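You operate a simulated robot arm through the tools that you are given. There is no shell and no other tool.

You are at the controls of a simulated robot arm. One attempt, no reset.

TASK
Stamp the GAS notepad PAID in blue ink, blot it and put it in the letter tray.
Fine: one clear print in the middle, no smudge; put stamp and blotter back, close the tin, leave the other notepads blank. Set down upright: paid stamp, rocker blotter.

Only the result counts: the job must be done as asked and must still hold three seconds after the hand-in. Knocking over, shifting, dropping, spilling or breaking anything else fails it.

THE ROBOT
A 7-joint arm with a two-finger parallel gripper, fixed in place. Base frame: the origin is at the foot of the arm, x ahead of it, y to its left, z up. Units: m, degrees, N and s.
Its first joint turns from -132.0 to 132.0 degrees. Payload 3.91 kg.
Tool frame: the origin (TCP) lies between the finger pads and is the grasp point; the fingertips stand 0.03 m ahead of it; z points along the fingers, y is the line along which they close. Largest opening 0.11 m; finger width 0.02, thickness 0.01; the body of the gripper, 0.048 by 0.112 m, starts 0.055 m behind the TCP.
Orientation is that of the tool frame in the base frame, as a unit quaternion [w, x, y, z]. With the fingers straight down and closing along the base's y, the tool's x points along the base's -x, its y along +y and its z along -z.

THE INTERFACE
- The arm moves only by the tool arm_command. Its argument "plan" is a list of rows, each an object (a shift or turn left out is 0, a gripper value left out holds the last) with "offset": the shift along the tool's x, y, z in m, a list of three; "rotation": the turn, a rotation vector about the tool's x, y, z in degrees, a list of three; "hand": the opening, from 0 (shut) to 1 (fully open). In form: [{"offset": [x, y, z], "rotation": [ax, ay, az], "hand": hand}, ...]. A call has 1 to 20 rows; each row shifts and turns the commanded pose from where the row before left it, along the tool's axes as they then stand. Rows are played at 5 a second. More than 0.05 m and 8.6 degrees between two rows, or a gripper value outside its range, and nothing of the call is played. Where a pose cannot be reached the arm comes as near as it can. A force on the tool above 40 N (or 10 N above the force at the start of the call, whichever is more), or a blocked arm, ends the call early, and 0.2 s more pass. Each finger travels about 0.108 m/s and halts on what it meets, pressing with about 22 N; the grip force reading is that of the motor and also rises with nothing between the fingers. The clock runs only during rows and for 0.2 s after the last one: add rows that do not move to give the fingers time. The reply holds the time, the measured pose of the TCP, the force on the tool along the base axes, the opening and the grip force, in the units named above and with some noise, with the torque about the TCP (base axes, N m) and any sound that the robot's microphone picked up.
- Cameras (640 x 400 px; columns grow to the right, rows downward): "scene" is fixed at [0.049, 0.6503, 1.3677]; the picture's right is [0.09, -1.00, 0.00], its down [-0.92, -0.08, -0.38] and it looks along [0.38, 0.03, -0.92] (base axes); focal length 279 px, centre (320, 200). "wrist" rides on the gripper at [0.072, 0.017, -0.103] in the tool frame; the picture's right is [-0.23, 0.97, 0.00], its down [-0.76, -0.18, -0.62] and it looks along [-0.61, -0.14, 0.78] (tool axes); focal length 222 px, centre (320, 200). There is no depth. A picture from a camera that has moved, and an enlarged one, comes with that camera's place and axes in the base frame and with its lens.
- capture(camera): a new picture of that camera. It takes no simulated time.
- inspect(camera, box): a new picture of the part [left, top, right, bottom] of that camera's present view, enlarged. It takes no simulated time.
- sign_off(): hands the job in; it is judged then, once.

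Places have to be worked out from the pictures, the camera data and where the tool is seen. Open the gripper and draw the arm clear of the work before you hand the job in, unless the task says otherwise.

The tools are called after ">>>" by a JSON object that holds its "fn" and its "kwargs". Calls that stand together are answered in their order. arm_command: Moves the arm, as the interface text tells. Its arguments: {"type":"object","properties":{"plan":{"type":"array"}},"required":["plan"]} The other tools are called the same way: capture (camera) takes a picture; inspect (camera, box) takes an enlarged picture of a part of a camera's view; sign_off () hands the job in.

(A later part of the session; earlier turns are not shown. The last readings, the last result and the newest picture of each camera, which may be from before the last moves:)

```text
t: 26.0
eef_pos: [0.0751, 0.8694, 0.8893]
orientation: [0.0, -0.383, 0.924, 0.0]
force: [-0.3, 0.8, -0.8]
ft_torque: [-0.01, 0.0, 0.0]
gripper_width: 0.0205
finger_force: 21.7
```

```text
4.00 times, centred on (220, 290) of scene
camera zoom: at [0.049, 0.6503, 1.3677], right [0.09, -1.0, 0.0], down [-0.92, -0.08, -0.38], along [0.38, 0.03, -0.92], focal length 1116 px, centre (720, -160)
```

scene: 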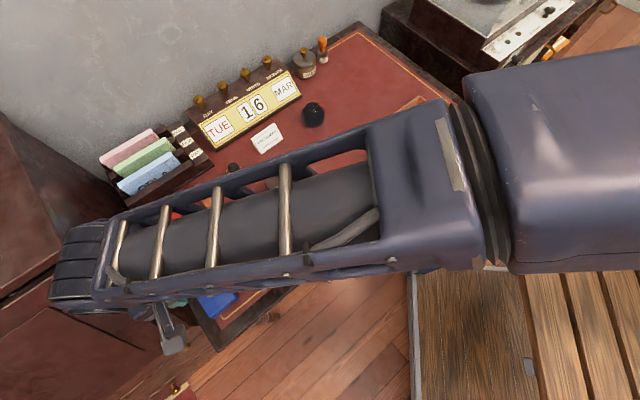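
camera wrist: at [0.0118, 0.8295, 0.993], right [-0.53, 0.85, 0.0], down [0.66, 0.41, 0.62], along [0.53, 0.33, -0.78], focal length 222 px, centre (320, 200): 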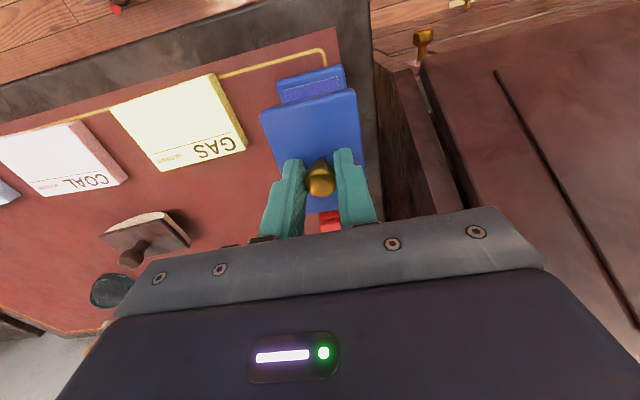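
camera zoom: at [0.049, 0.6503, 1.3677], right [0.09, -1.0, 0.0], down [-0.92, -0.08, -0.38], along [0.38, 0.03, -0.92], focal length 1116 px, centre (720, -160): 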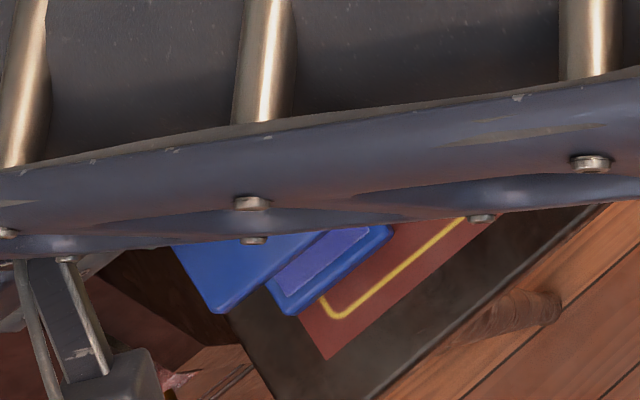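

The lid lifts off freely, exposing the blue ink pad. I'm carrying the lid to the bare patch at about u=−0.465, n=0.755 (between pad and stamps) to park it.

>>> {"fn": "arm_command", "kwargs": {"plan": [{"offset": [-0.0175, -0.0193, 0]}, {"offset": [-0.0175, -0.0193, 0]}, {"offset": [-0.0175, -0.0193, 0]}, {"offset": [-0.0175, -0.0193, 0]}, {"offset": [-0.0175, -0.0193, 0]}, {}, {"offset": [0, 0, 0.03]}, {"offset": [0, 0, 0.025]}, {"offset": [0, 0, 0.013]}, {}]}}

>>> {"fn": "capture", "kwargs": {"camera": "wrist"}}

>>> {"fn": "capture", "kwargs": {"camera": "scene"}}

```text
t: 28.2
eef_pos: [0.2056, 0.8605, 0.8224]
orientation: [0.001, -0.383, 0.924, -0.001]
force: [0.3, -0.3, -0.1]
ft_torque: [0.01, -0.01, -0.03]
gripper_width: 0.0203
finger_force: 22.7
```

```text
taken
camera wrist: at [0.1422, 0.822, 0.9261], right [-0.53, 0.85, 0.0], down [0.66, 0.41, 0.62], along [0.53, 0.33, -0.78], focal length 222 px, centre (320, 200)
```

wrist: 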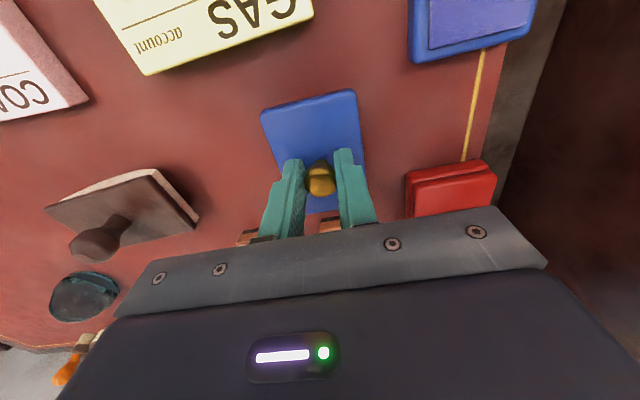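

```text
taken
```

scene: 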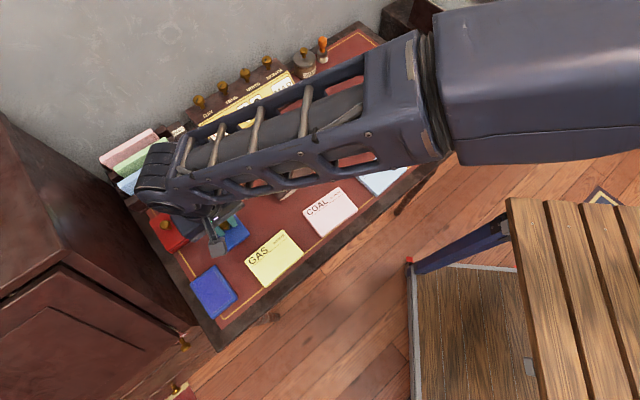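

The lid hangs level over clear leather. Lowering in small steps until it touches.

>>> {"fn": "arm_command", "kwargs": {"plan": [{"offset": [0, 0, 0.004]}, {"offset": [0, 0, 0.003]}, {"offset": [0, 0, 0.002]}, {}]}}

>>> {"fn": "inspect", "kwargs": {"camera": "wrist", "box": [240, 70, 420, 210]}}

```text
t: 29.2
eef_pos: [0.2049, 0.8618, 0.8133]
orientation: [0.0, -0.382, 0.924, 0.001]
force: [-0.2, -0.7, 0.0]
ft_torque: [0.02, -0.04, -0.02]
gripper_width: 0.0204
finger_force: 21.6
```

```text
2.86 times, centred on (330, 140) of wrist
camera zoom: at [0.1421, 0.8225, 0.9166], right [-0.53, 0.85, 0.0], down [0.66, 0.41, 0.62], along [0.53, 0.33, -0.78], focal length 635 px, centre (291, 371)
```

zoom: 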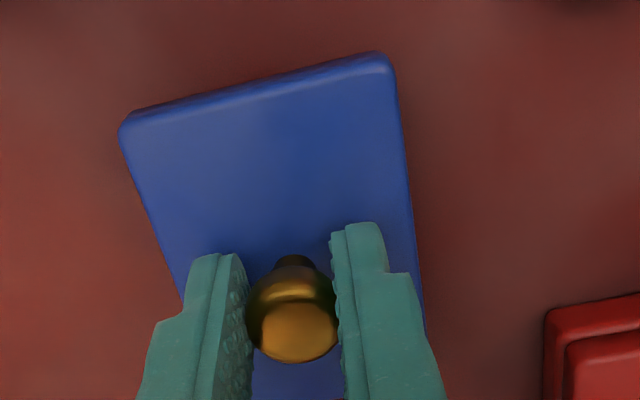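

>>> {"fn": "arm_command", "kwargs": {"plan": [{"offset": [0, 0, 0.002]}, {"offset": [0, 0, 0.002]}, {}]}}

```text
t: 30.0
eef_pos: [0.2055, 0.8616, 0.8077]
orientation: [0.0, -0.382, 0.924, 0.0]
force: [0.0, 0.6, -0.8]
ft_torque: [-0.03, 0.04, -0.02]
gripper_width: 0.0202
finger_force: 22.3
```

Still no contact. I'm continuing down in 1–2 mm steps.

>>> {"fn": "arm_command", "kwargs": {"plan": [{"offset": [0, 0, 0.0015]}, {"offset": [0, 0, 0.0015]}, {}]}}

```text
t: 30.8
eef_pos: [0.2053, 0.8619, 0.8041]
orientation: [0.0, -0.383, 0.924, 0.0]
force: [0.6, 0.0, -1.2]
ft_torque: [0.02, 0.0, 0.01]
gripper_width: 0.0207
finger_force: 22.0
```

>>> {"fn": "arm_command", "kwargs": {"plan": [{"offset": [0, 0, 0.0015]}, {"offset": [0, 0, 0.0015]}, {}]}}

>>> {"fn": "inspect", "kwargs": {"camera": "wrist", "box": [240, 70, 420, 210]}}

```text
t: 31.6
eef_pos: [0.2055, 0.863, 0.803]
orientation: [0.0, -0.382, 0.924, 0.0]
force: [-0.1, -1.0, 4.9]
ft_torque: [-0.05, -0.01, 0.0]
gripper_width: 0.0204
finger_force: 22.0
```

```text
2.86 times, centred on (330, 140) of wrist
camera zoom: at [0.1423, 0.8233, 0.906], right [-0.53, 0.85, 0.0], down [0.66, 0.41, 0.62], along [0.53, 0.33, -0.78], focal length 635 px, centre (291, 371)
```

zoom: 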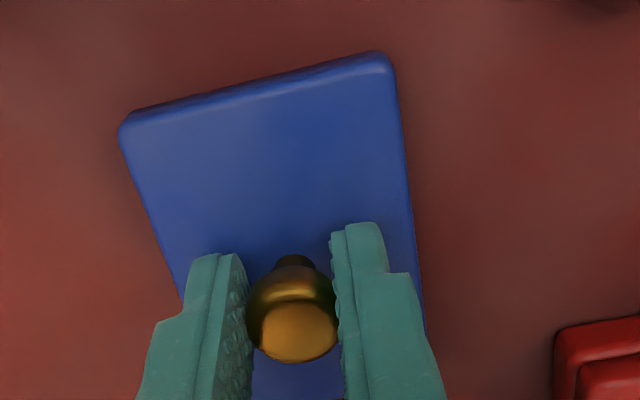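

Contact at +5 N, so the lid is on the desk (lid depth ≈8 mm). Releasing and rising straight up.

>>> {"fn": "arm_command", "kwargs": {"plan": [{"hand": 0.2}, {"hand": 0.4}, {"hand": 0.5}, {}, {"offset": [0, 0, -0.015]}, {"offset": [0, 0, -0.03]}, {"offset": [0, 0, -0.04]}, {"offset": [0, 0, -0.03]}, {}]}}

>>> {"fn": "capture", "kwargs": {"camera": "wrist"}}

>>> {"fn": "inspect", "kwargs": {"camera": "wrist", "box": [230, 40, 450, 200]}}

```text
t: 33.6
eef_pos: [0.2062, 0.8629, 0.9165]
orientation: [0.0, -0.382, 0.924, 0.001]
force: [0.1, 0.1, -0.4]
ft_torque: [0.0, 0.02, -0.02]
gripper_width: 0.0548
finger_force: 0.3
```

```text
taken
camera wrist: at [0.1421, 0.8238, 1.0209], right [-0.53, 0.85, 0.0], down [0.66, 0.41, 0.62], along [0.53, 0.33, -0.78], focal length 222 px, centre (320, 200)
```

wrist: 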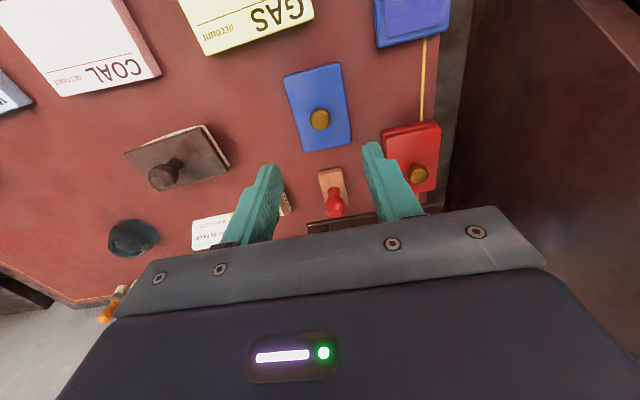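

```text
2.50 times, centred on (340, 120) of wrist
camera zoom: at [0.1421, 0.8238, 1.0209], right [-0.53, 0.85, 0.0], down [0.66, 0.41, 0.62], along [0.53, 0.33, -0.78], focal length 555 px, centre (270, 400)
```

zoom: 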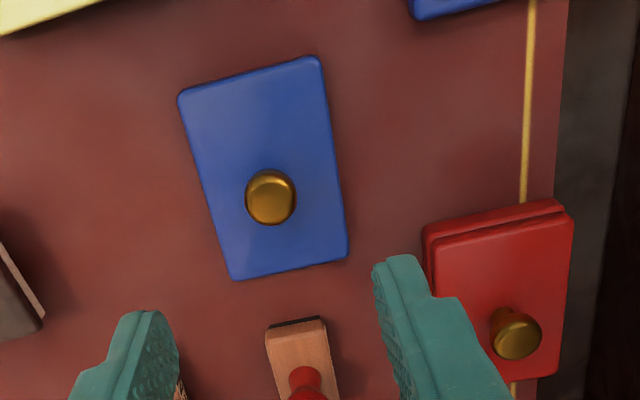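

The lid is parked cleanly. Next I'll hover over the red PAID stamp and check alignment with its knob.

>>> {"fn": "arm_command", "kwargs": {"plan": [{"offset": [-0.03, -0.001, 0]}, {"offset": [-0.03, -0.001, 0]}, {"offset": [-0.03, -0.002, 0]}, {}, {}]}}

>>> {"fn": "inspect", "kwargs": {"camera": "wrist", "box": [240, 80, 420, 220]}}

>>> {"fn": "capture", "kwargs": {"camera": "scene"}}

```text
t: 34.8
eef_pos: [0.2704, 0.9227, 0.9185]
orientation: [0.0, -0.382, 0.924, -0.001]
force: [0.3, 0.4, 0.3]
ft_torque: [-0.01, 0.02, -0.06]
gripper_width: 0.0549
finger_force: 0.0
```

```text
2.86 times, centred on (330, 150) of wrist
camera zoom: at [0.2078, 0.8842, 1.0211], right [-0.53, 0.85, 0.0], down [0.66, 0.41, 0.62], along [0.53, 0.33, -0.78], focal length 635 px, centre (291, 343)
```

zoom: 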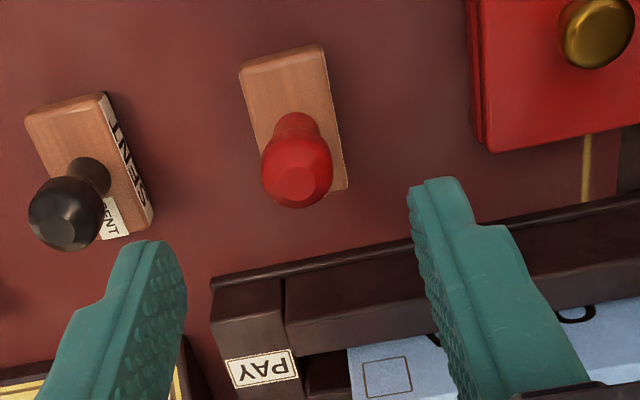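

```text
taken
```

scene: 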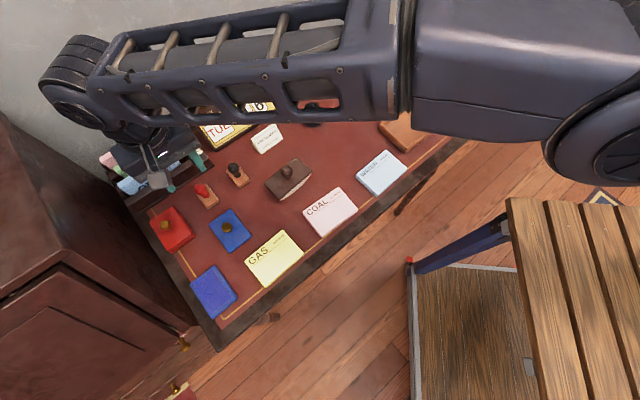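

The knob is about 9 mm further toward the wall than my TCP, at u≈−0.461, n≈0.854. I'm correcting and descending part way.

>>> {"fn": "arm_command", "kwargs": {"plan": [{"offset": [-0.009, 0, 0.0]}, {"offset": [0, 0, 0.02]}, {"offset": [0, 0, 0.018]}, {}, {}]}}

>>> {"fn": "inspect", "kwargs": {"camera": "wrist", "box": [240, 80, 420, 220]}}

```text
t: 36.0
eef_pos: [0.2775, 0.9324, 0.8783]
orientation: [0.0, -0.383, 0.924, 0.0]
force: [0.2, -0.5, -0.1]
ft_torque: [-0.02, 0.02, 0.01]
gripper_width: 0.0551
finger_force: 0.0
```

```text
2.86 times, centred on (330, 150) of wrist
camera zoom: at [0.2141, 0.891, 0.9823], right [-0.53, 0.85, 0.0], down [0.66, 0.41, 0.62], along [0.53, 0.33, -0.78], focal length 635 px, centre (291, 343)
```

zoom: 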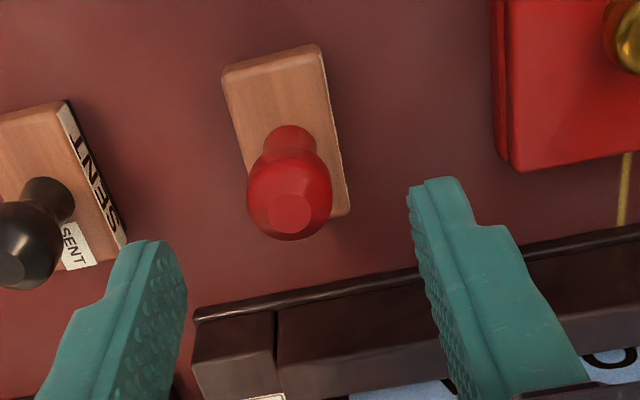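

The knob is centred (n≈0.855, z≈0.824) and the base top is about 0.79. I'm descending so the TCP meets the knob, then checking.

>>> {"fn": "arm_command", "kwargs": {"plan": [{"offset": [-0.001, 0, 0.02]}, {"offset": [0, 0, 0.015]}, {"offset": [0, 0, 0.01]}, {"offset": [0, 0, 0.0066]}, {}]}}

>>> {"fn": "inspect", "kwargs": {"camera": "wrist", "box": [240, 100, 420, 240]}}

>>> {"fn": "inspect", "kwargs": {"camera": "scene", "box": [160, 150, 260, 220]}}

```text
t: 37.2
eef_pos: [0.279, 0.931, 0.8273]
orientation: [-0.001, -0.383, 0.924, 0.0]
force: [0.1, -0.1, 0.3]
ft_torque: [-0.01, -0.01, 0.0]
gripper_width: 0.055
finger_force: 0.1
```

```text
2.86 times, centred on (330, 170) of wrist
camera zoom: at [0.2157, 0.8916, 0.9311], right [-0.53, 0.85, 0.0], down [0.66, 0.41, 0.62], along [0.53, 0.33, -0.78], focal length 635 px, centre (291, 286)
```

zoom: 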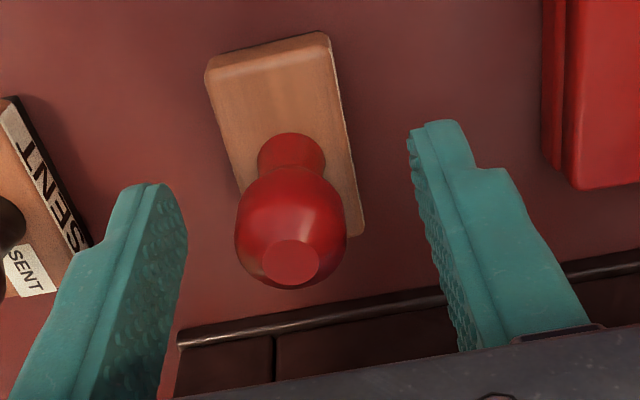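

```text
5.71 times, centred on (210, 185) of scene
camera zoom: at [0.049, 0.6503, 1.3677], right [0.09, -1.0, 0.0], down [-0.92, -0.08, -0.38], along [0.38, 0.03, -0.92], focal length 1595 px, centre (949, 286)
```

zoom: 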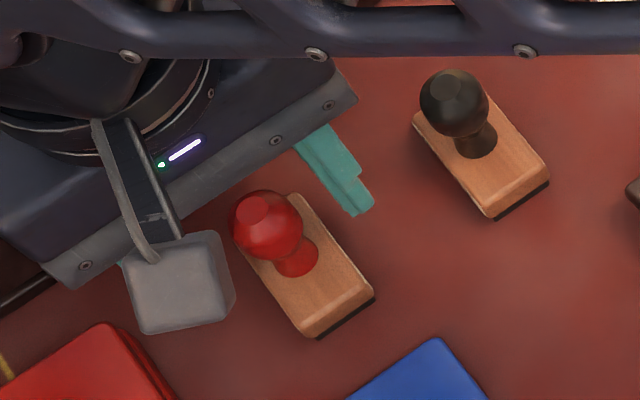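

The knob is well centred between the fingers. Closing the grip.

>>> {"fn": "arm_command", "kwargs": {"plan": [{"hand": 0.35}, {"hand": 0.2}, {"hand": 0.0}, {}, {}]}}

>>> {"fn": "inspect", "kwargs": {"camera": "wrist", "box": [240, 100, 420, 240]}}

```text
t: 38.4
eef_pos: [0.28, 0.9302, 0.8276]
orientation: [0.0, -0.382, 0.924, 0.0]
force: [-0.6, 0.2, -0.3]
ft_torque: [0.0, -0.01, 0.01]
gripper_width: 0.0236
finger_force: 22.0
```

```text
2.86 times, centred on (330, 170) of wrist
camera zoom: at [0.2157, 0.8916, 0.9312], right [-0.53, 0.85, 0.0], down [0.66, 0.41, 0.62], along [0.53, 0.33, -0.78], focal length 635 px, centre (291, 286)
```

zoom: 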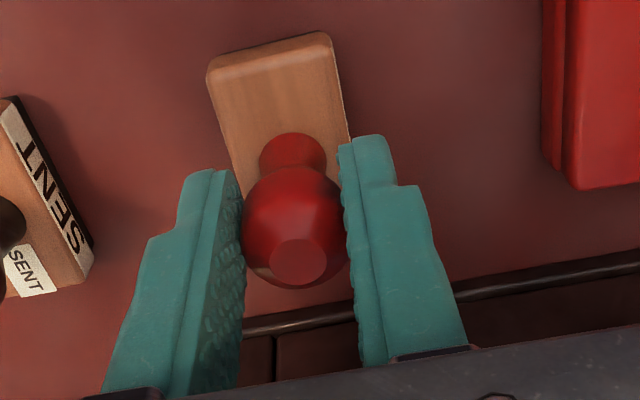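

The PAID stamp is gripped (23.6 mm). I'm lifting it straight up and checking it hangs straight.

>>> {"fn": "arm_command", "kwargs": {"plan": [{"offset": [0, 0, -0.005]}, {"offset": [0, 0, -0.015]}, {"offset": [0, 0, -0.03]}, {"offset": [0, 0, -0.04]}, {}]}}

>>> {"fn": "capture", "kwargs": {"camera": "wrist"}}

>>> {"fn": "inspect", "kwargs": {"camera": "scene", "box": [140, 140, 260, 220]}}

```text
t: 39.6
eef_pos: [0.2802, 0.929, 0.9162]
orientation: [0.0, -0.382, 0.924, 0.0]
force: [0.0, -0.3, -0.7]
ft_torque: [0.0, 0.0, -0.01]
gripper_width: 0.0237
finger_force: 22.0
```

```text
taken
camera wrist: at [0.2169, 0.8902, 1.02], right [-0.53, 0.85, 0.0], down [0.66, 0.41, 0.62], along [0.53, 0.33, -0.78], focal length 222 px, centre (320, 200)
```

wrist: 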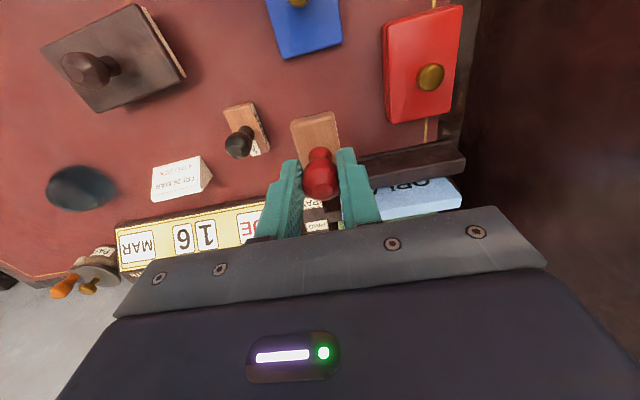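

```text
5.00 times, centred on (200, 180) of scene
camera zoom: at [0.049, 0.6503, 1.3677], right [0.09, -1.0, 0.0], down [-0.92, -0.08, -0.38], along [0.38, 0.03, -0.92], focal length 1395 px, centre (920, 300)
```

zoom: 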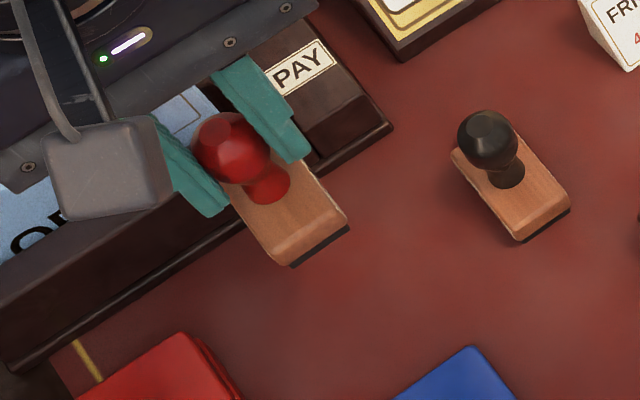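

The stamp lifted level. I'll compare its attitude in the hand and then get a look at the ink pad from here.

>>> {"fn": "inspect", "kwargs": {"camera": "wrist", "box": [240, 100, 420, 240]}}

>>> {"fn": "inspect", "kwargs": {"camera": "scene", "box": [175, 255, 255, 325]}}

```text
2.86 times, centred on (330, 170) of wrist
camera zoom: at [0.2169, 0.8902, 1.02], right [-0.53, 0.85, 0.0], down [0.66, 0.41, 0.62], along [0.53, 0.33, -0.78], focal length 635 px, centre (291, 286)
```

zoom: 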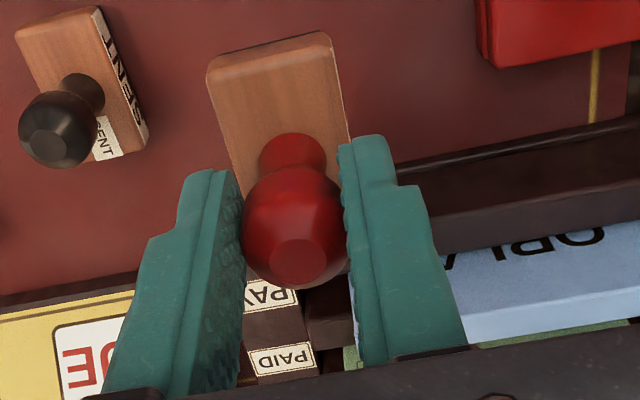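

```text
5.71 times, centred on (215, 290) of scene
camera zoom: at [0.049, 0.6503, 1.3677], right [0.09, -1.0, 0.0], down [-0.92, -0.08, -0.38], along [0.38, 0.03, -0.92], focal length 1595 px, centre (920, -314)
```

zoom: 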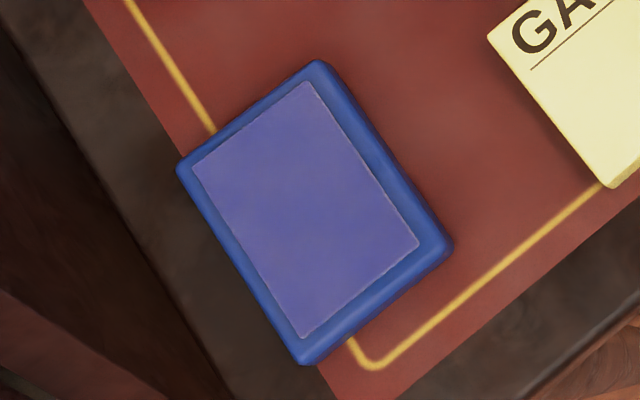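

The stamp hangs true, and the ink pad centre is at about u=−0.561, n=0.668. I'm carrying the stamp over it and stopping just above.

>>> {"fn": "arm_command", "kwargs": {"plan": [{"offset": [0.0374, 0.02, 0]}, {"offset": [0.0374, 0.02, 0]}, {"offset": [0.0374, 0.02, 0]}, {"offset": [0.0374, 0.02, 0]}, {"offset": [0.0374, 0.0202, 0]}, {}, {"offset": [0, 0, 0.03]}, {"offset": [0, 0, 0.022]}, {}, {}]}}

>>> {"fn": "capture", "kwargs": {"camera": "wrist"}}

>>> {"fn": "inspect", "kwargs": {"camera": "wrist", "box": [240, 80, 420, 220]}}

>>> {"fn": "capture", "kwargs": {"camera": "scene"}}

```text
t: 41.8
eef_pos: [0.0762, 0.8668, 0.8637]
orientation: [0.0, -0.383, 0.924, 0.0]
force: [-0.3, -0.1, -0.7]
ft_torque: [0.03, 0.01, -0.01]
gripper_width: 0.0237
finger_force: 22.1
```

```text
taken
camera wrist: at [0.0125, 0.8281, 0.9681], right [-0.53, 0.85, 0.0], down [0.66, 0.41, 0.62], along [0.53, 0.33, -0.78], focal length 222 px, centre (320, 200)
```

wrist: 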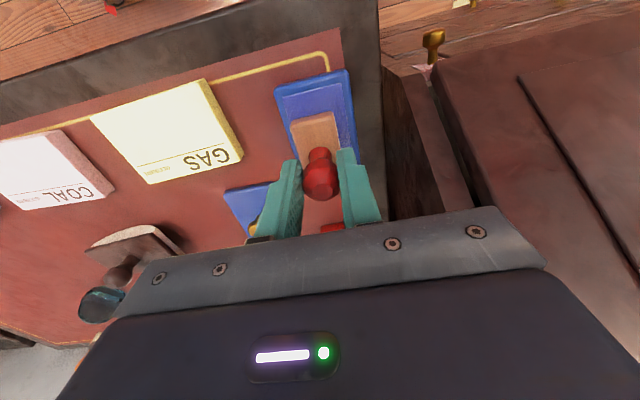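

```text
2.86 times, centred on (330, 150) of wrist
camera zoom: at [0.0125, 0.8281, 0.9681], right [-0.53, 0.85, 0.0], down [0.66, 0.41, 0.62], along [0.53, 0.33, -0.78], focal length 635 px, centre (291, 343)
```

zoom: 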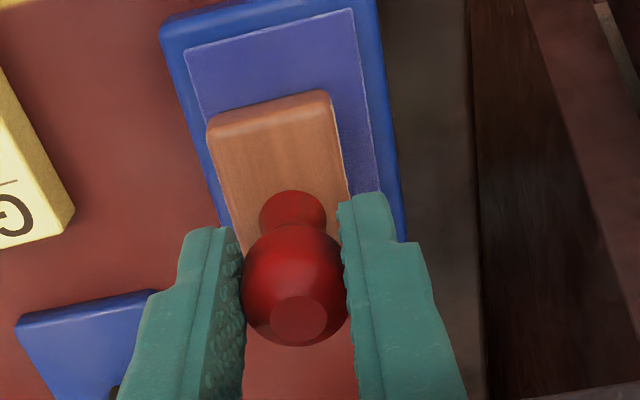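

```text
taken
```

scene: 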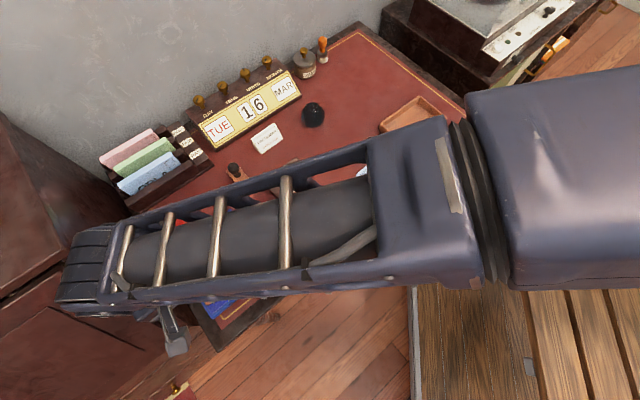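

The stamp is over the ink pad, and I'm shifting 2 mm to centre it. Then I'll lower to just above contact and step down.

>>> {"fn": "arm_command", "kwargs": {"plan": [{"offset": [-0.002, 0.001, 0]}, {"offset": [0, 0, 0.008]}, {"offset": [0, 0, 0.004]}, {"offset": [0, 0, 0.002]}, {}]}}

```text
t: 43.0
eef_pos: [0.0757, 0.8702, 0.8503]
orientation: [-0.001, -0.382, 0.924, 0.0]
force: [0.3, 0.3, -0.6]
ft_torque: [0.0, -0.01, 0.0]
gripper_width: 0.0236
finger_force: 21.3
```

>>> {"fn": "arm_command", "kwargs": {"plan": [{"offset": [0, 0, 0.0015]}, {"offset": [0, 0, 0.0015]}, {}]}}

```text
t: 43.8
eef_pos: [0.076, 0.8705, 0.8488]
orientation: [-0.001, -0.383, 0.924, -0.001]
force: [0.6, 0.5, -0.9]
ft_torque: [-0.01, 0.02, 0.04]
gripper_width: 0.0238
finger_force: 22.4
```

No contact yet. Stepping further down.

>>> {"fn": "arm_command", "kwargs": {"plan": [{"offset": [0, 0, 0.0015]}, {"offset": [0, 0, 0.0015]}, {}]}}

```text
t: 44.6
eef_pos: [0.0762, 0.8713, 0.8456]
orientation: [0.001, -0.383, 0.924, 0.001]
force: [4.8, -4.6, 17.6]
ft_torque: [-0.11, -0.12, 0.0]
gripper_width: 0.0235
finger_force: 21.6
```

Firm contact at 17.6 N on the ink pad. I'll hold a moment so the die takes ink, then lift straight up.

>>> {"fn": "arm_command", "kwargs": {"plan": [{}, {}, {}]}}

>>> {"fn": "inspect", "kwargs": {"camera": "wrist", "box": [240, 80, 420, 220]}}

```text
t: 45.4
eef_pos: [0.0762, 0.8704, 0.8441]
orientation: [0.0, -0.383, 0.924, 0.001]
force: [6.8, 0.9, 17.2]
ft_torque: [0.1, -0.22, -0.05]
gripper_width: 0.0237
finger_force: 22.4
```

```text
2.86 times, centred on (330, 150) of wrist
camera zoom: at [0.013, 0.8312, 0.9493], right [-0.53, 0.85, 0.0], down [0.66, 0.41, 0.62], along [0.53, 0.33, -0.78], focal length 635 px, centre (291, 343)
```

zoom: 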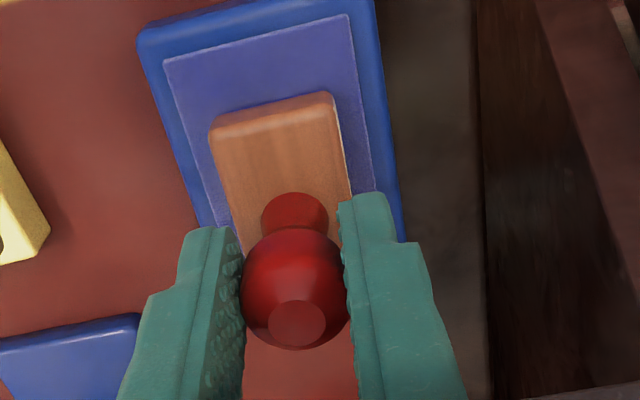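

The stamp sits squarely on the ink pad. Lifting straight up.

>>> {"fn": "arm_command", "kwargs": {"plan": [{"offset": [0, 0, -0.003]}, {"offset": [0, 0, -0.006]}, {"offset": [0, 0, -0.015]}, {"offset": [0, 0, -0.024]}, {"offset": [0, 0, -0.024]}, {}]}}

>>> {"fn": "capture", "kwargs": {"camera": "wrist"}}

>>> {"fn": "inspect", "kwargs": {"camera": "wrist", "box": [240, 80, 420, 220]}}

```text
t: 46.8
eef_pos: [0.0752, 0.8715, 0.9175]
orientation: [0.0, -0.382, 0.924, 0.0]
force: [1.0, 0.3, -1.0]
ft_torque: [-0.02, 0.0, 0.0]
gripper_width: 0.0234
finger_force: 22.4
```

```text
taken
camera wrist: at [0.0121, 0.8324, 1.0222], right [-0.53, 0.85, 0.0], down [0.66, 0.41, 0.62], along [0.53, 0.33, -0.78], focal length 222 px, centre (320, 200)
```

wrist: 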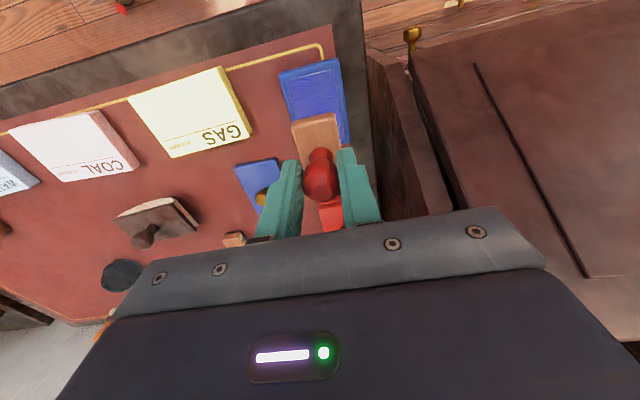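

```text
2.86 times, centred on (330, 150) of wrist
camera zoom: at [0.0121, 0.8324, 1.0222], right [-0.53, 0.85, 0.0], down [0.66, 0.41, 0.62], along [0.53, 0.33, -0.78], focal length 635 px, centre (291, 343)
```

zoom: 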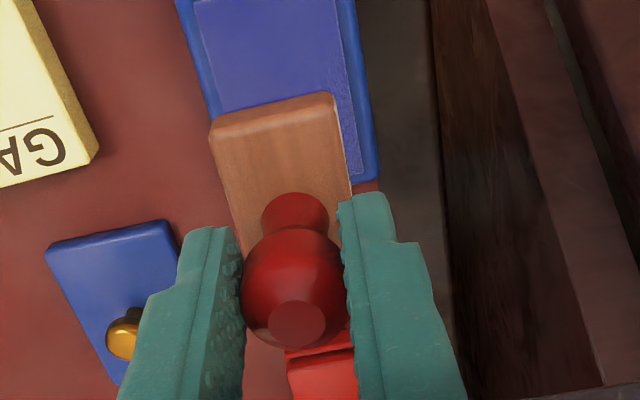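

The stamp is inked and still steady in the hand. I'm moving over the GAS pad centre (u≈−0.4246, n≈0.646) and turning −88.5° so the print reads along the pad.

>>> {"fn": "arm_command", "kwargs": {"plan": [{"offset": [0.006, -0.0344, 0]}, {"offset": [0.006, -0.0344, 0]}, {"offset": [0.006, -0.0344, 0]}, {"offset": [0.006, -0.0344, 0]}, {"rotation": [0, 0, 8]}, {"rotation": [0, 0, 8]}, {"rotation": [0, 0, 8]}, {"rotation": [0, 0, 8]}, {"rotation": [0, 0, 8]}, {"rotation": [0, 0, 8]}, {"rotation": [0, 0, 8]}, {"rotation": [0, 0, 8]}, {"rotation": [0, 0, 8]}, {"rotation": [0, 0, 8]}, {"rotation": [0, 0, 8.5]}, {}, {}]}}

>>> {"fn": "capture", "kwargs": {"camera": "wrist"}}

>>> {"fn": "inspect", "kwargs": {"camera": "wrist", "box": [240, 60, 420, 200]}}

>>> {"fn": "capture", "kwargs": {"camera": "scene"}}

```text
t: 50.4
eef_pos: [0.1556, 0.7575, 0.9175]
orientation: [0.0, 0.371, 0.929, -0.001]
force: [0.8, 0.0, -0.4]
ft_torque: [0.04, 0.0, -0.02]
gripper_width: 0.0239
finger_force: 21.9
```

```text
taken
camera wrist: at [0.1157, 0.819, 1.0216], right [0.84, 0.55, 0.0], down [0.43, -0.65, 0.62], along [0.34, -0.52, -0.78], focal length 222 px, centre (320, 200)
```

wrist: 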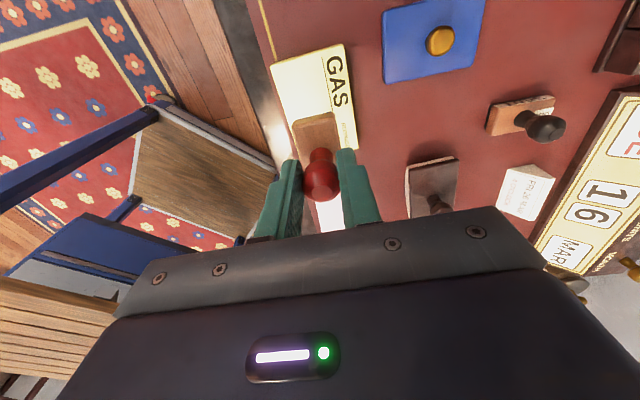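

```text
2.86 times, centred on (330, 130) of wrist
camera zoom: at [0.1157, 0.819, 1.0216], right [0.84, 0.55, 0.0], down [0.43, -0.65, 0.62], along [0.34, -0.52, -0.78], focal length 635 px, centre (291, 400)
```

zoom: 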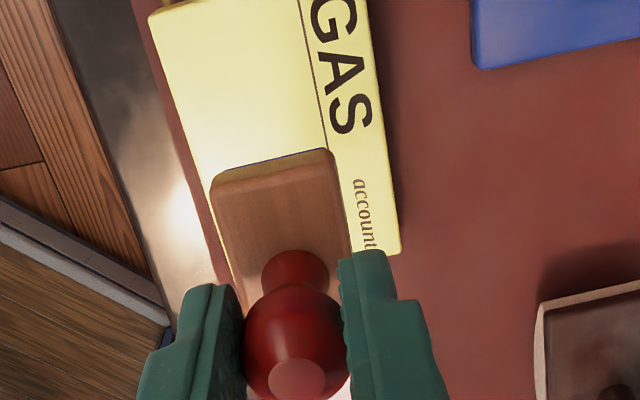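

```text
taken
```

scene: 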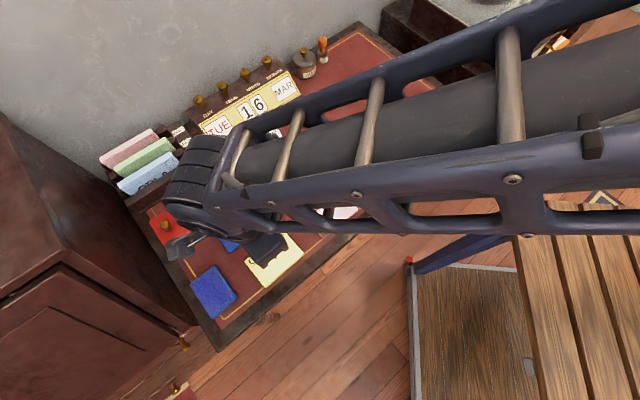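

The die's front edge shows blue, so it has ink. I'm lowering to about 2 cm above the pad to check centring and squareness.

>>> {"fn": "arm_command", "kwargs": {"plan": [{"offset": [0, 0, 0.03]}, {"offset": [0, 0, 0.025]}, {"offset": [0, 0, 0.01]}, {}, {}]}}

>>> {"fn": "capture", "kwargs": {"camera": "wrist"}}

>>> {"fn": "inspect", "kwargs": {"camera": "wrist", "box": [220, 40, 420, 200]}}

>>> {"fn": "inspect", "kwargs": {"camera": "scene", "box": [220, 210, 320, 290]}}

```text
t: 51.6
eef_pos: [0.1583, 0.7576, 0.8526]
orientation: [0.0, 0.37, 0.929, 0.0]
force: [-0.5, 0.1, -1.7]
ft_torque: [0.0, 0.02, 0.03]
gripper_width: 0.0234
finger_force: 22.3
```

```text
taken
camera wrist: at [0.1167, 0.8191, 0.9558], right [0.84, 0.55, 0.0], down [0.43, -0.65, 0.62], along [0.34, -0.52, -0.78], focal length 222 px, centre (320, 200)
```

wrist: 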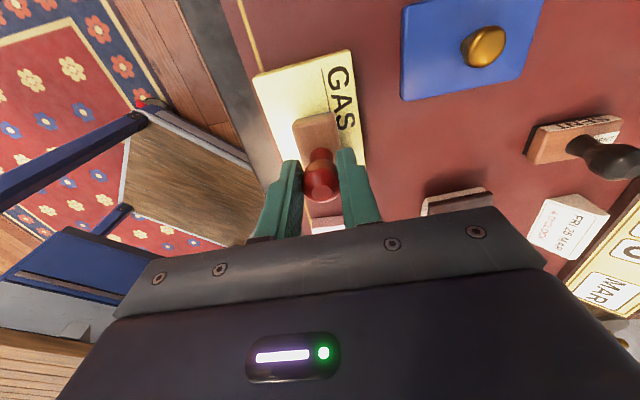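

```text
2.50 times, centred on (320, 120) of wrist
camera zoom: at [0.1167, 0.8191, 0.9558], right [0.84, 0.55, 0.0], down [0.43, -0.65, 0.62], along [0.34, -0.52, -0.78], focal length 555 px, centre (320, 400)
```

zoom: 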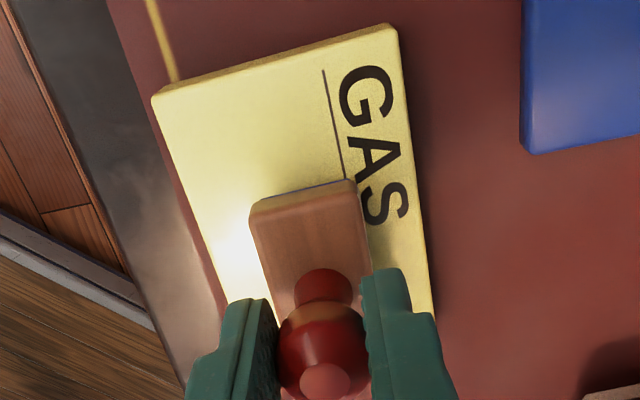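

```text
5.00 times, centred on (270, 250) of scene
camera zoom: at [0.049, 0.6503, 1.3677], right [0.09, -1.0, 0.0], down [-0.92, -0.08, -0.38], along [0.38, 0.03, -0.92], focal length 1395 px, centre (570, -50)
```

zoom: 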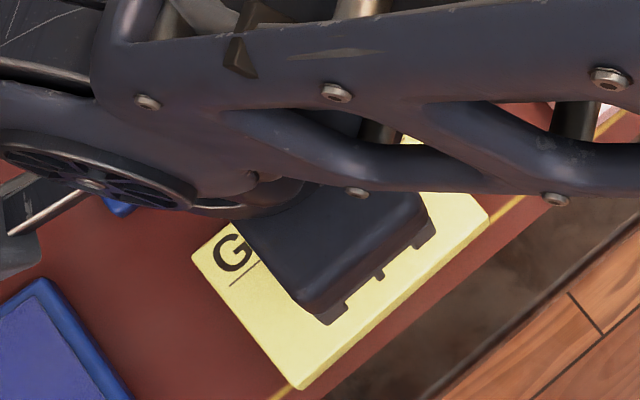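

The stamp would print about 4 mm toward the header and roughly 2° off, so I'm correcting that in the air first and then taking one more look.

>>> {"fn": "arm_command", "kwargs": {"plan": [{"offset": [-0.001, -0.004, 0]}, {"rotation": [0, 0, -2]}, {}, {}]}}

>>> {"fn": "inspect", "kwargs": {"camera": "wrist", "box": [220, 40, 420, 200]}}

```text
t: 52.6
eef_pos: [0.1539, 0.7531, 0.8522]
orientation: [0.0, 0.354, 0.935, 0.0]
force: [0.3, -0.5, -1.3]
ft_torque: [-0.01, 0.0, 0.01]
gripper_width: 0.0237
finger_force: 21.7
```

```text
2.50 times, centred on (320, 120) of wrist
camera zoom: at [0.1118, 0.8131, 0.956], right [0.82, 0.58, 0.0], down [0.45, -0.64, 0.62], along [0.36, -0.51, -0.78], focal length 555 px, centre (320, 400)
```

zoom: 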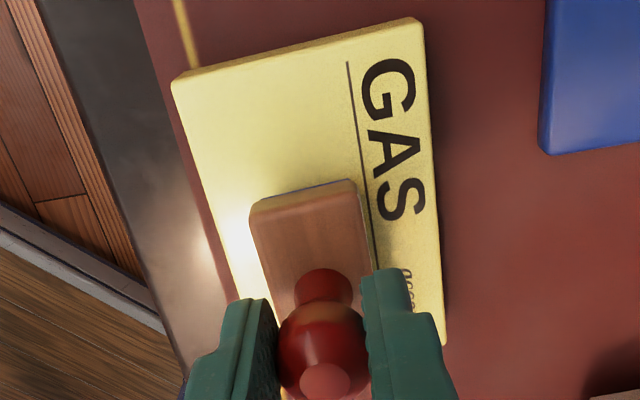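

The pad centre now sits about 1.5–2 mm toward the header from the stamp. I'll nudge back 1.5 mm and lower to just above the paper.

>>> {"fn": "arm_command", "kwargs": {"plan": [{"offset": [0, 0.0015, 0]}, {"offset": [0, 0, 0.004]}, {"offset": [0, 0, 0.004]}, {}, {}]}}

>>> {"fn": "inspect", "kwargs": {"camera": "wrist", "box": [220, 40, 420, 200]}}

```text
t: 53.8
eef_pos: [0.1562, 0.755, 0.844]
orientation: [0.0, 0.354, 0.935, -0.001]
force: [0.5, -0.5, 1.2]
ft_torque: [-0.01, -0.02, -0.01]
gripper_width: 0.0238
finger_force: 22.0
```

```text
2.50 times, centred on (320, 120) of wrist
camera zoom: at [0.1128, 0.8145, 0.9478], right [0.82, 0.58, 0.0], down [0.45, -0.64, 0.62], along [0.36, -0.51, -0.78], focal length 555 px, centre (320, 400)
```

zoom: 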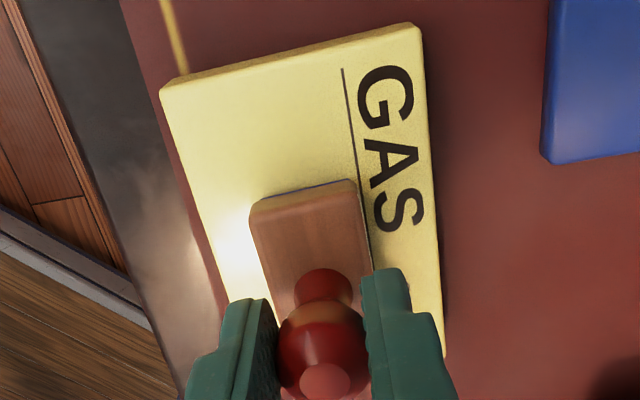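

Centred and square. Now the single print: stepping down onto the paper.

>>> {"fn": "arm_command", "kwargs": {"plan": [{"offset": [0, 0, 0.002]}, {"offset": [0, 0, 0.0015]}, {"offset": [0, 0, 0.0015]}, {}]}}

```text
t: 54.8
eef_pos: [0.1562, 0.7546, 0.8403]
orientation: [0.001, 0.354, 0.935, 0.001]
force: [0.9, -1.5, 17.8]
ft_torque: [-0.06, -0.02, -0.01]
gripper_width: 0.0234
finger_force: 22.0
```

Clean contact at 17.8 N with almost no side load. I'm holding briefly, then lifting straight off.

>>> {"fn": "arm_command", "kwargs": {"plan": [{}, {"offset": [0, 0, -0.003]}, {"offset": [0, 0, -0.006]}, {"offset": [0, 0, -0.016]}, {"offset": [0, 0, -0.03]}, {"offset": [0, 0, -0.03]}, {}]}}

>>> {"fn": "capture", "kwargs": {"camera": "wrist"}}

>>> {"fn": "inspect", "kwargs": {"camera": "wrist", "box": [220, 20, 420, 180]}}

>>> {"fn": "capture", "kwargs": {"camera": "scene"}}

```text
t: 56.4
eef_pos: [0.1551, 0.7546, 0.9231]
orientation: [-0.001, 0.354, 0.935, 0.0]
force: [-0.4, 0.1, -1.1]
ft_torque: [0.01, -0.05, 0.01]
gripper_width: 0.0236
finger_force: 22.4
```

```text
taken
camera wrist: at [0.1128, 0.8147, 1.0283], right [0.82, 0.58, 0.0], down [0.45, -0.64, 0.62], along [0.36, -0.51, -0.78], focal length 222 px, centre (320, 200)
```

wrist: 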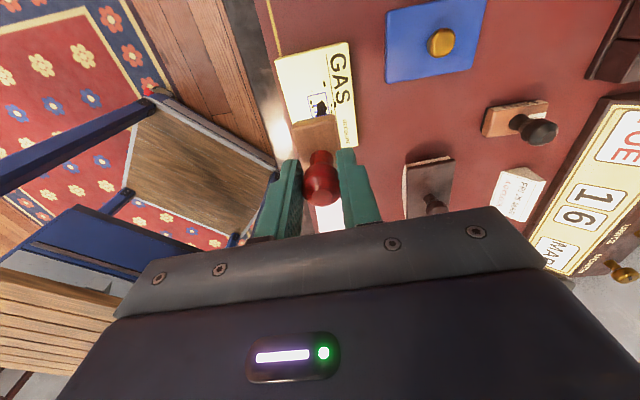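

```text
2.50 times, centred on (320, 100) of wrist
camera zoom: at [0.1128, 0.8147, 1.0283], right [0.82, 0.58, 0.0], down [0.45, -0.64, 0.62], along [0.36, -0.51, -0.78], focal length 555 px, centre (320, 450)
```

zoom: 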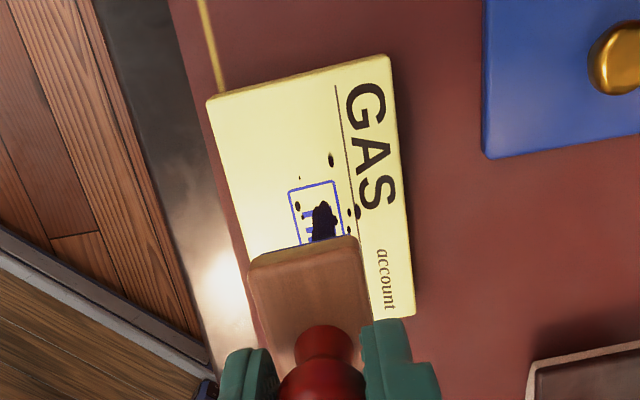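

```text
taken
```

scene: 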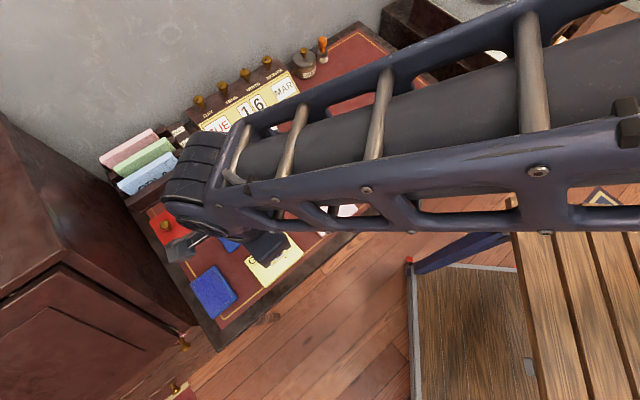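

The print is down in the middle, but I see dark blobs on it, likely still-wet ink. I'll carry the stamp back to its place above the desk, which also clears my view of the print.

>>> {"fn": "arm_command", "kwargs": {"plan": [{"rotation": [0, 0, -8]}, {"rotation": [0, 0, -8]}, {"rotation": [0, 0, -8]}, {"rotation": [0, 0, -8]}, {"rotation": [0, 0, -8]}, {"rotation": [0, 0, -8]}, {"rotation": [0, 0, -8]}, {"rotation": [0, 0, -8]}, {"rotation": [0, 0, -8]}, {"rotation": [0, 0, -8]}, {"rotation": [0, 0, -8.5]}, {"offset": [-0.0425, 0.0057, 0]}, {"offset": [-0.0425, 0.0057, 0]}, {"offset": [-0.0425, 0.0057, 0]}, {"offset": [-0.0425, 0.0057, 0]}, {"offset": [-0.0426, 0.0057, 0]}, {}, {}]}}

>>> {"fn": "capture", "kwargs": {"camera": "wrist"}}

>>> {"fn": "inspect", "kwargs": {"camera": "scene", "box": [230, 215, 320, 300]}}

>>> {"fn": "capture", "kwargs": {"camera": "scene"}}

```text
t: 60.2
eef_pos: [0.2777, 0.9299, 0.9264]
orientation: [-0.001, -0.398, 0.917, 0.0]
force: [-1.3, 0.3, -0.9]
ft_torque: [0.0, -0.01, 0.01]
gripper_width: 0.0236
finger_force: 22.3
```

```text
taken
camera wrist: at [0.2156, 0.8869, 1.03], right [-0.56, 0.83, 0.0], down [0.65, 0.44, 0.62], along [0.52, 0.35, -0.78], focal length 222 px, centre (320, 200)
```

wrist: 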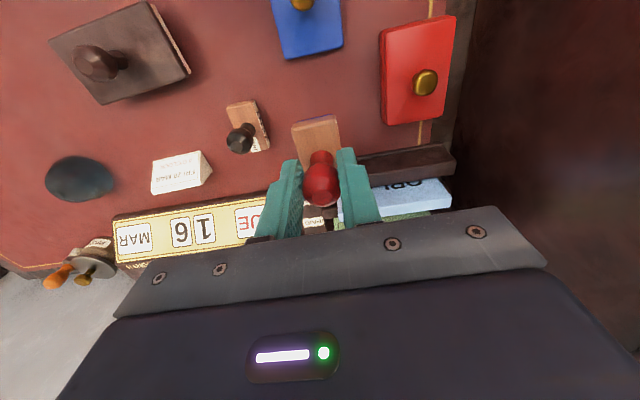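

```text
4.71 times, centred on (275, 258) of scene
camera zoom: at [0.049, 0.6503, 1.3677], right [0.09, -1.0, 0.0], down [-0.92, -0.08, -0.38], along [0.38, 0.03, -0.92], focal length 1313 px, centre (532, -71)
```

zoom: 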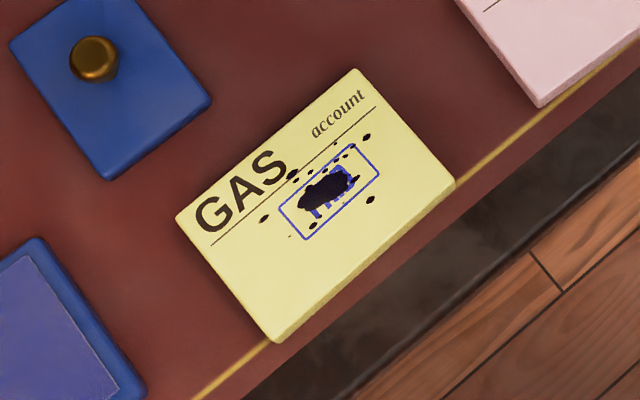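

```text
taken
```

scene: 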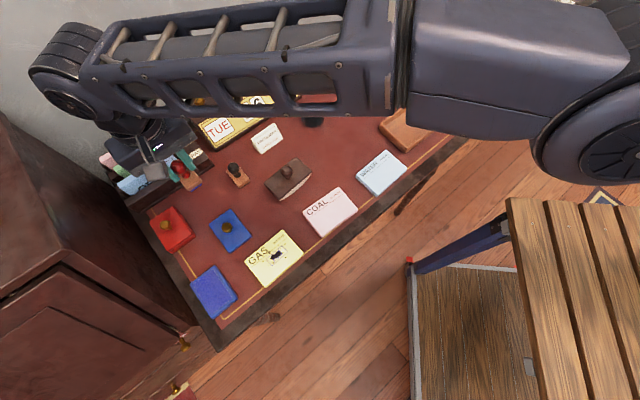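

There is a dark blob over the letters with small spots around it. I'll zoom right in to understand what it is.

>>> {"fn": "inspect", "kwargs": {"camera": "scene", "box": [262, 238, 292, 262]}}

>>> {"fn": "inspect", "kwargs": {"camera": "scene", "box": [240, 228, 308, 290]}}

>>> {"fn": "inspect", "kwargs": {"camera": "scene", "box": [160, 150, 230, 200]}}

```text
16.00 times, centred on (277, 250) of scene
camera zoom: at [0.049, 0.6503, 1.3677], right [0.09, -1.0, 0.0], down [-0.92, -0.08, -0.38], along [0.38, 0.03, -0.92], focal length 4465 px, centre (1008, -600)
```

zoom: 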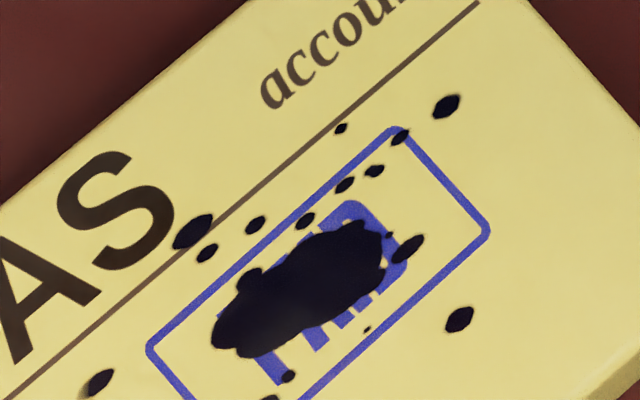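

```text
6.45 times, centred on (274, 259) of scene
camera zoom: at [0.049, 0.6503, 1.3677], right [0.09, -1.0, 0.0], down [-0.92, -0.08, -0.38], along [0.38, 0.03, -0.92], focal length 1800 px, centre (617, -181)
```

zoom: 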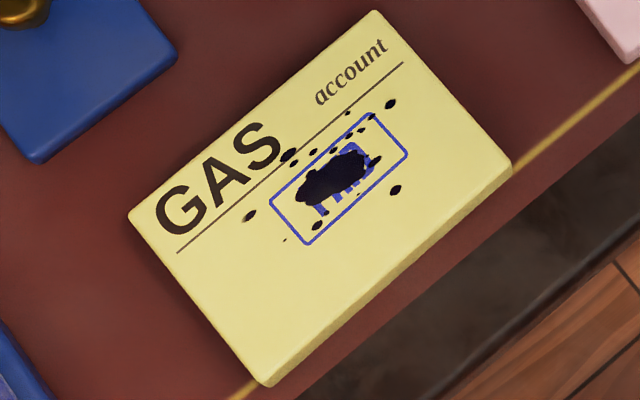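

```text
8.00 times, centred on (195, 175) of scene
camera zoom: at [0.049, 0.6503, 1.3677], right [0.09, -1.0, 0.0], down [-0.92, -0.08, -0.38], along [0.38, 0.03, -0.92], focal length 2233 px, centre (1320, 400)
```

zoom: 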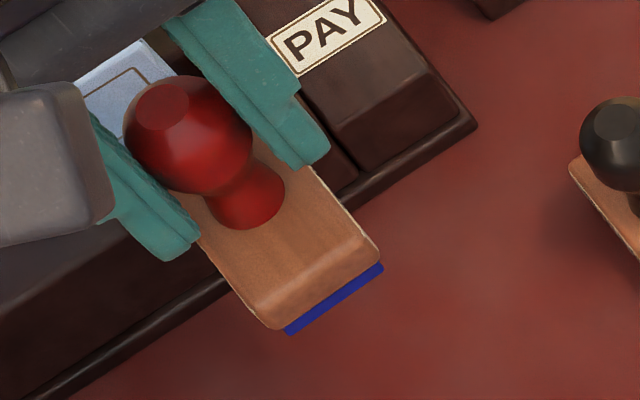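

The print itself (blue frame and PAID letters) is on the pad within a few mm of centre, and the pad hasn't moved. The dark puddle looks like wet ink for the blotter to take up. First I'll set the stamp back where it stood.

>>> {"fn": "arm_command", "kwargs": {"plan": [{"offset": [0, 0, 0.03]}, {"offset": [0, 0, 0.03]}, {"offset": [0, 0, 0.02]}, {"offset": [0, 0, 0.01]}, {}, {}]}}

>>> {"fn": "inspect", "kwargs": {"camera": "scene", "box": [160, 150, 260, 220]}}

>>> {"fn": "inspect", "kwargs": {"camera": "wrist", "box": [240, 80, 420, 220]}}

```text
t: 61.6
eef_pos: [0.2788, 0.9266, 0.8347]
orientation: [0.0, -0.398, 0.918, -0.001]
force: [0.4, -0.2, -0.7]
ft_torque: [0.04, 0.02, 0.01]
gripper_width: 0.0236
finger_force: 21.9
```

```text
5.71 times, centred on (210, 185) of scene
camera zoom: at [0.049, 0.6503, 1.3677], right [0.09, -1.0, 0.0], down [-0.92, -0.08, -0.38], along [0.38, 0.03, -0.92], focal length 1595 px, centre (949, 286)
```

zoom: 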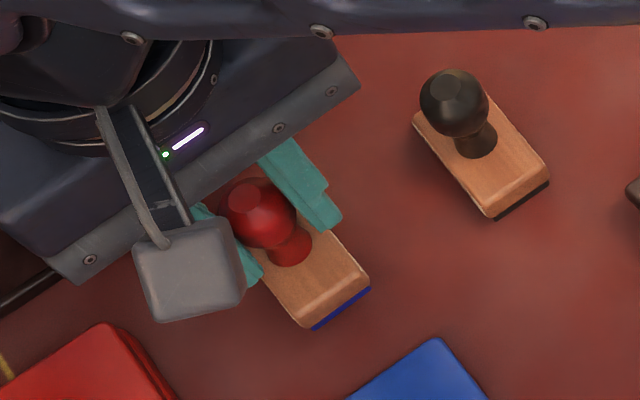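

```text
2.86 times, centred on (330, 150) of wrist
camera zoom: at [0.2168, 0.8854, 0.9389], right [-0.56, 0.83, 0.0], down [0.65, 0.44, 0.62], along [0.52, 0.35, -0.78], focal length 635 px, centre (291, 343)
```

zoom: 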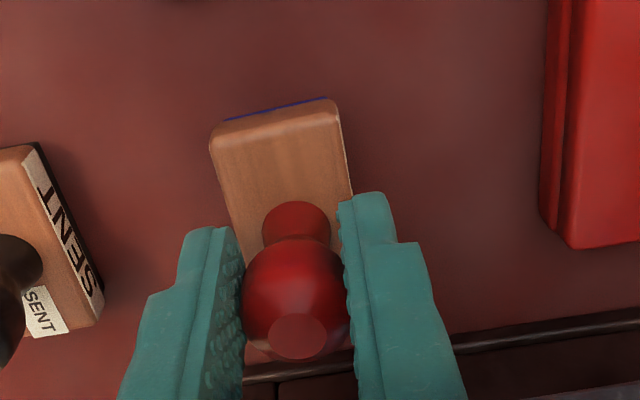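

The stamp is over its old spot, a few mm up. Stepping down until it touches.

>>> {"fn": "arm_command", "kwargs": {"plan": [{"offset": [0, 0, 0.003]}, {"offset": [0, 0, 0.003]}, {"offset": [0, 0, 0.0015]}, {}]}}

```text
t: 62.6
eef_pos: [0.2802, 0.9285, 0.8277]
orientation: [0.0, -0.399, 0.917, 0.0]
force: [0.1, 0.7, 0.4]
ft_torque: [-0.01, 0.01, -0.02]
gripper_width: 0.0236
finger_force: 22.0
```

>>> {"fn": "arm_command", "kwargs": {"plan": [{"offset": [0, 0, 0.001]}, {"offset": [0, 0, 0.001]}, {}]}}

```text
t: 63.4
eef_pos: [0.2806, 0.929, 0.8263]
orientation: [0.0, -0.399, 0.917, 0.0]
force: [0.1, 1.0, -1.4]
ft_torque: [-0.03, -0.01, 0.04]
gripper_width: 0.0235
finger_force: 21.9
```

>>> {"fn": "arm_command", "kwargs": {"plan": [{"offset": [0, 0, 0.001]}, {"offset": [0, 0, 0.001]}, {}]}}

```text
t: 64.2
eef_pos: [0.2797, 0.929, 0.8237]
orientation: [0.001, -0.398, 0.917, 0.0]
force: [0.0, 0.6, -0.8]
ft_torque: [0.03, 0.0, -0.01]
gripper_width: 0.0238
finger_force: 22.0
```

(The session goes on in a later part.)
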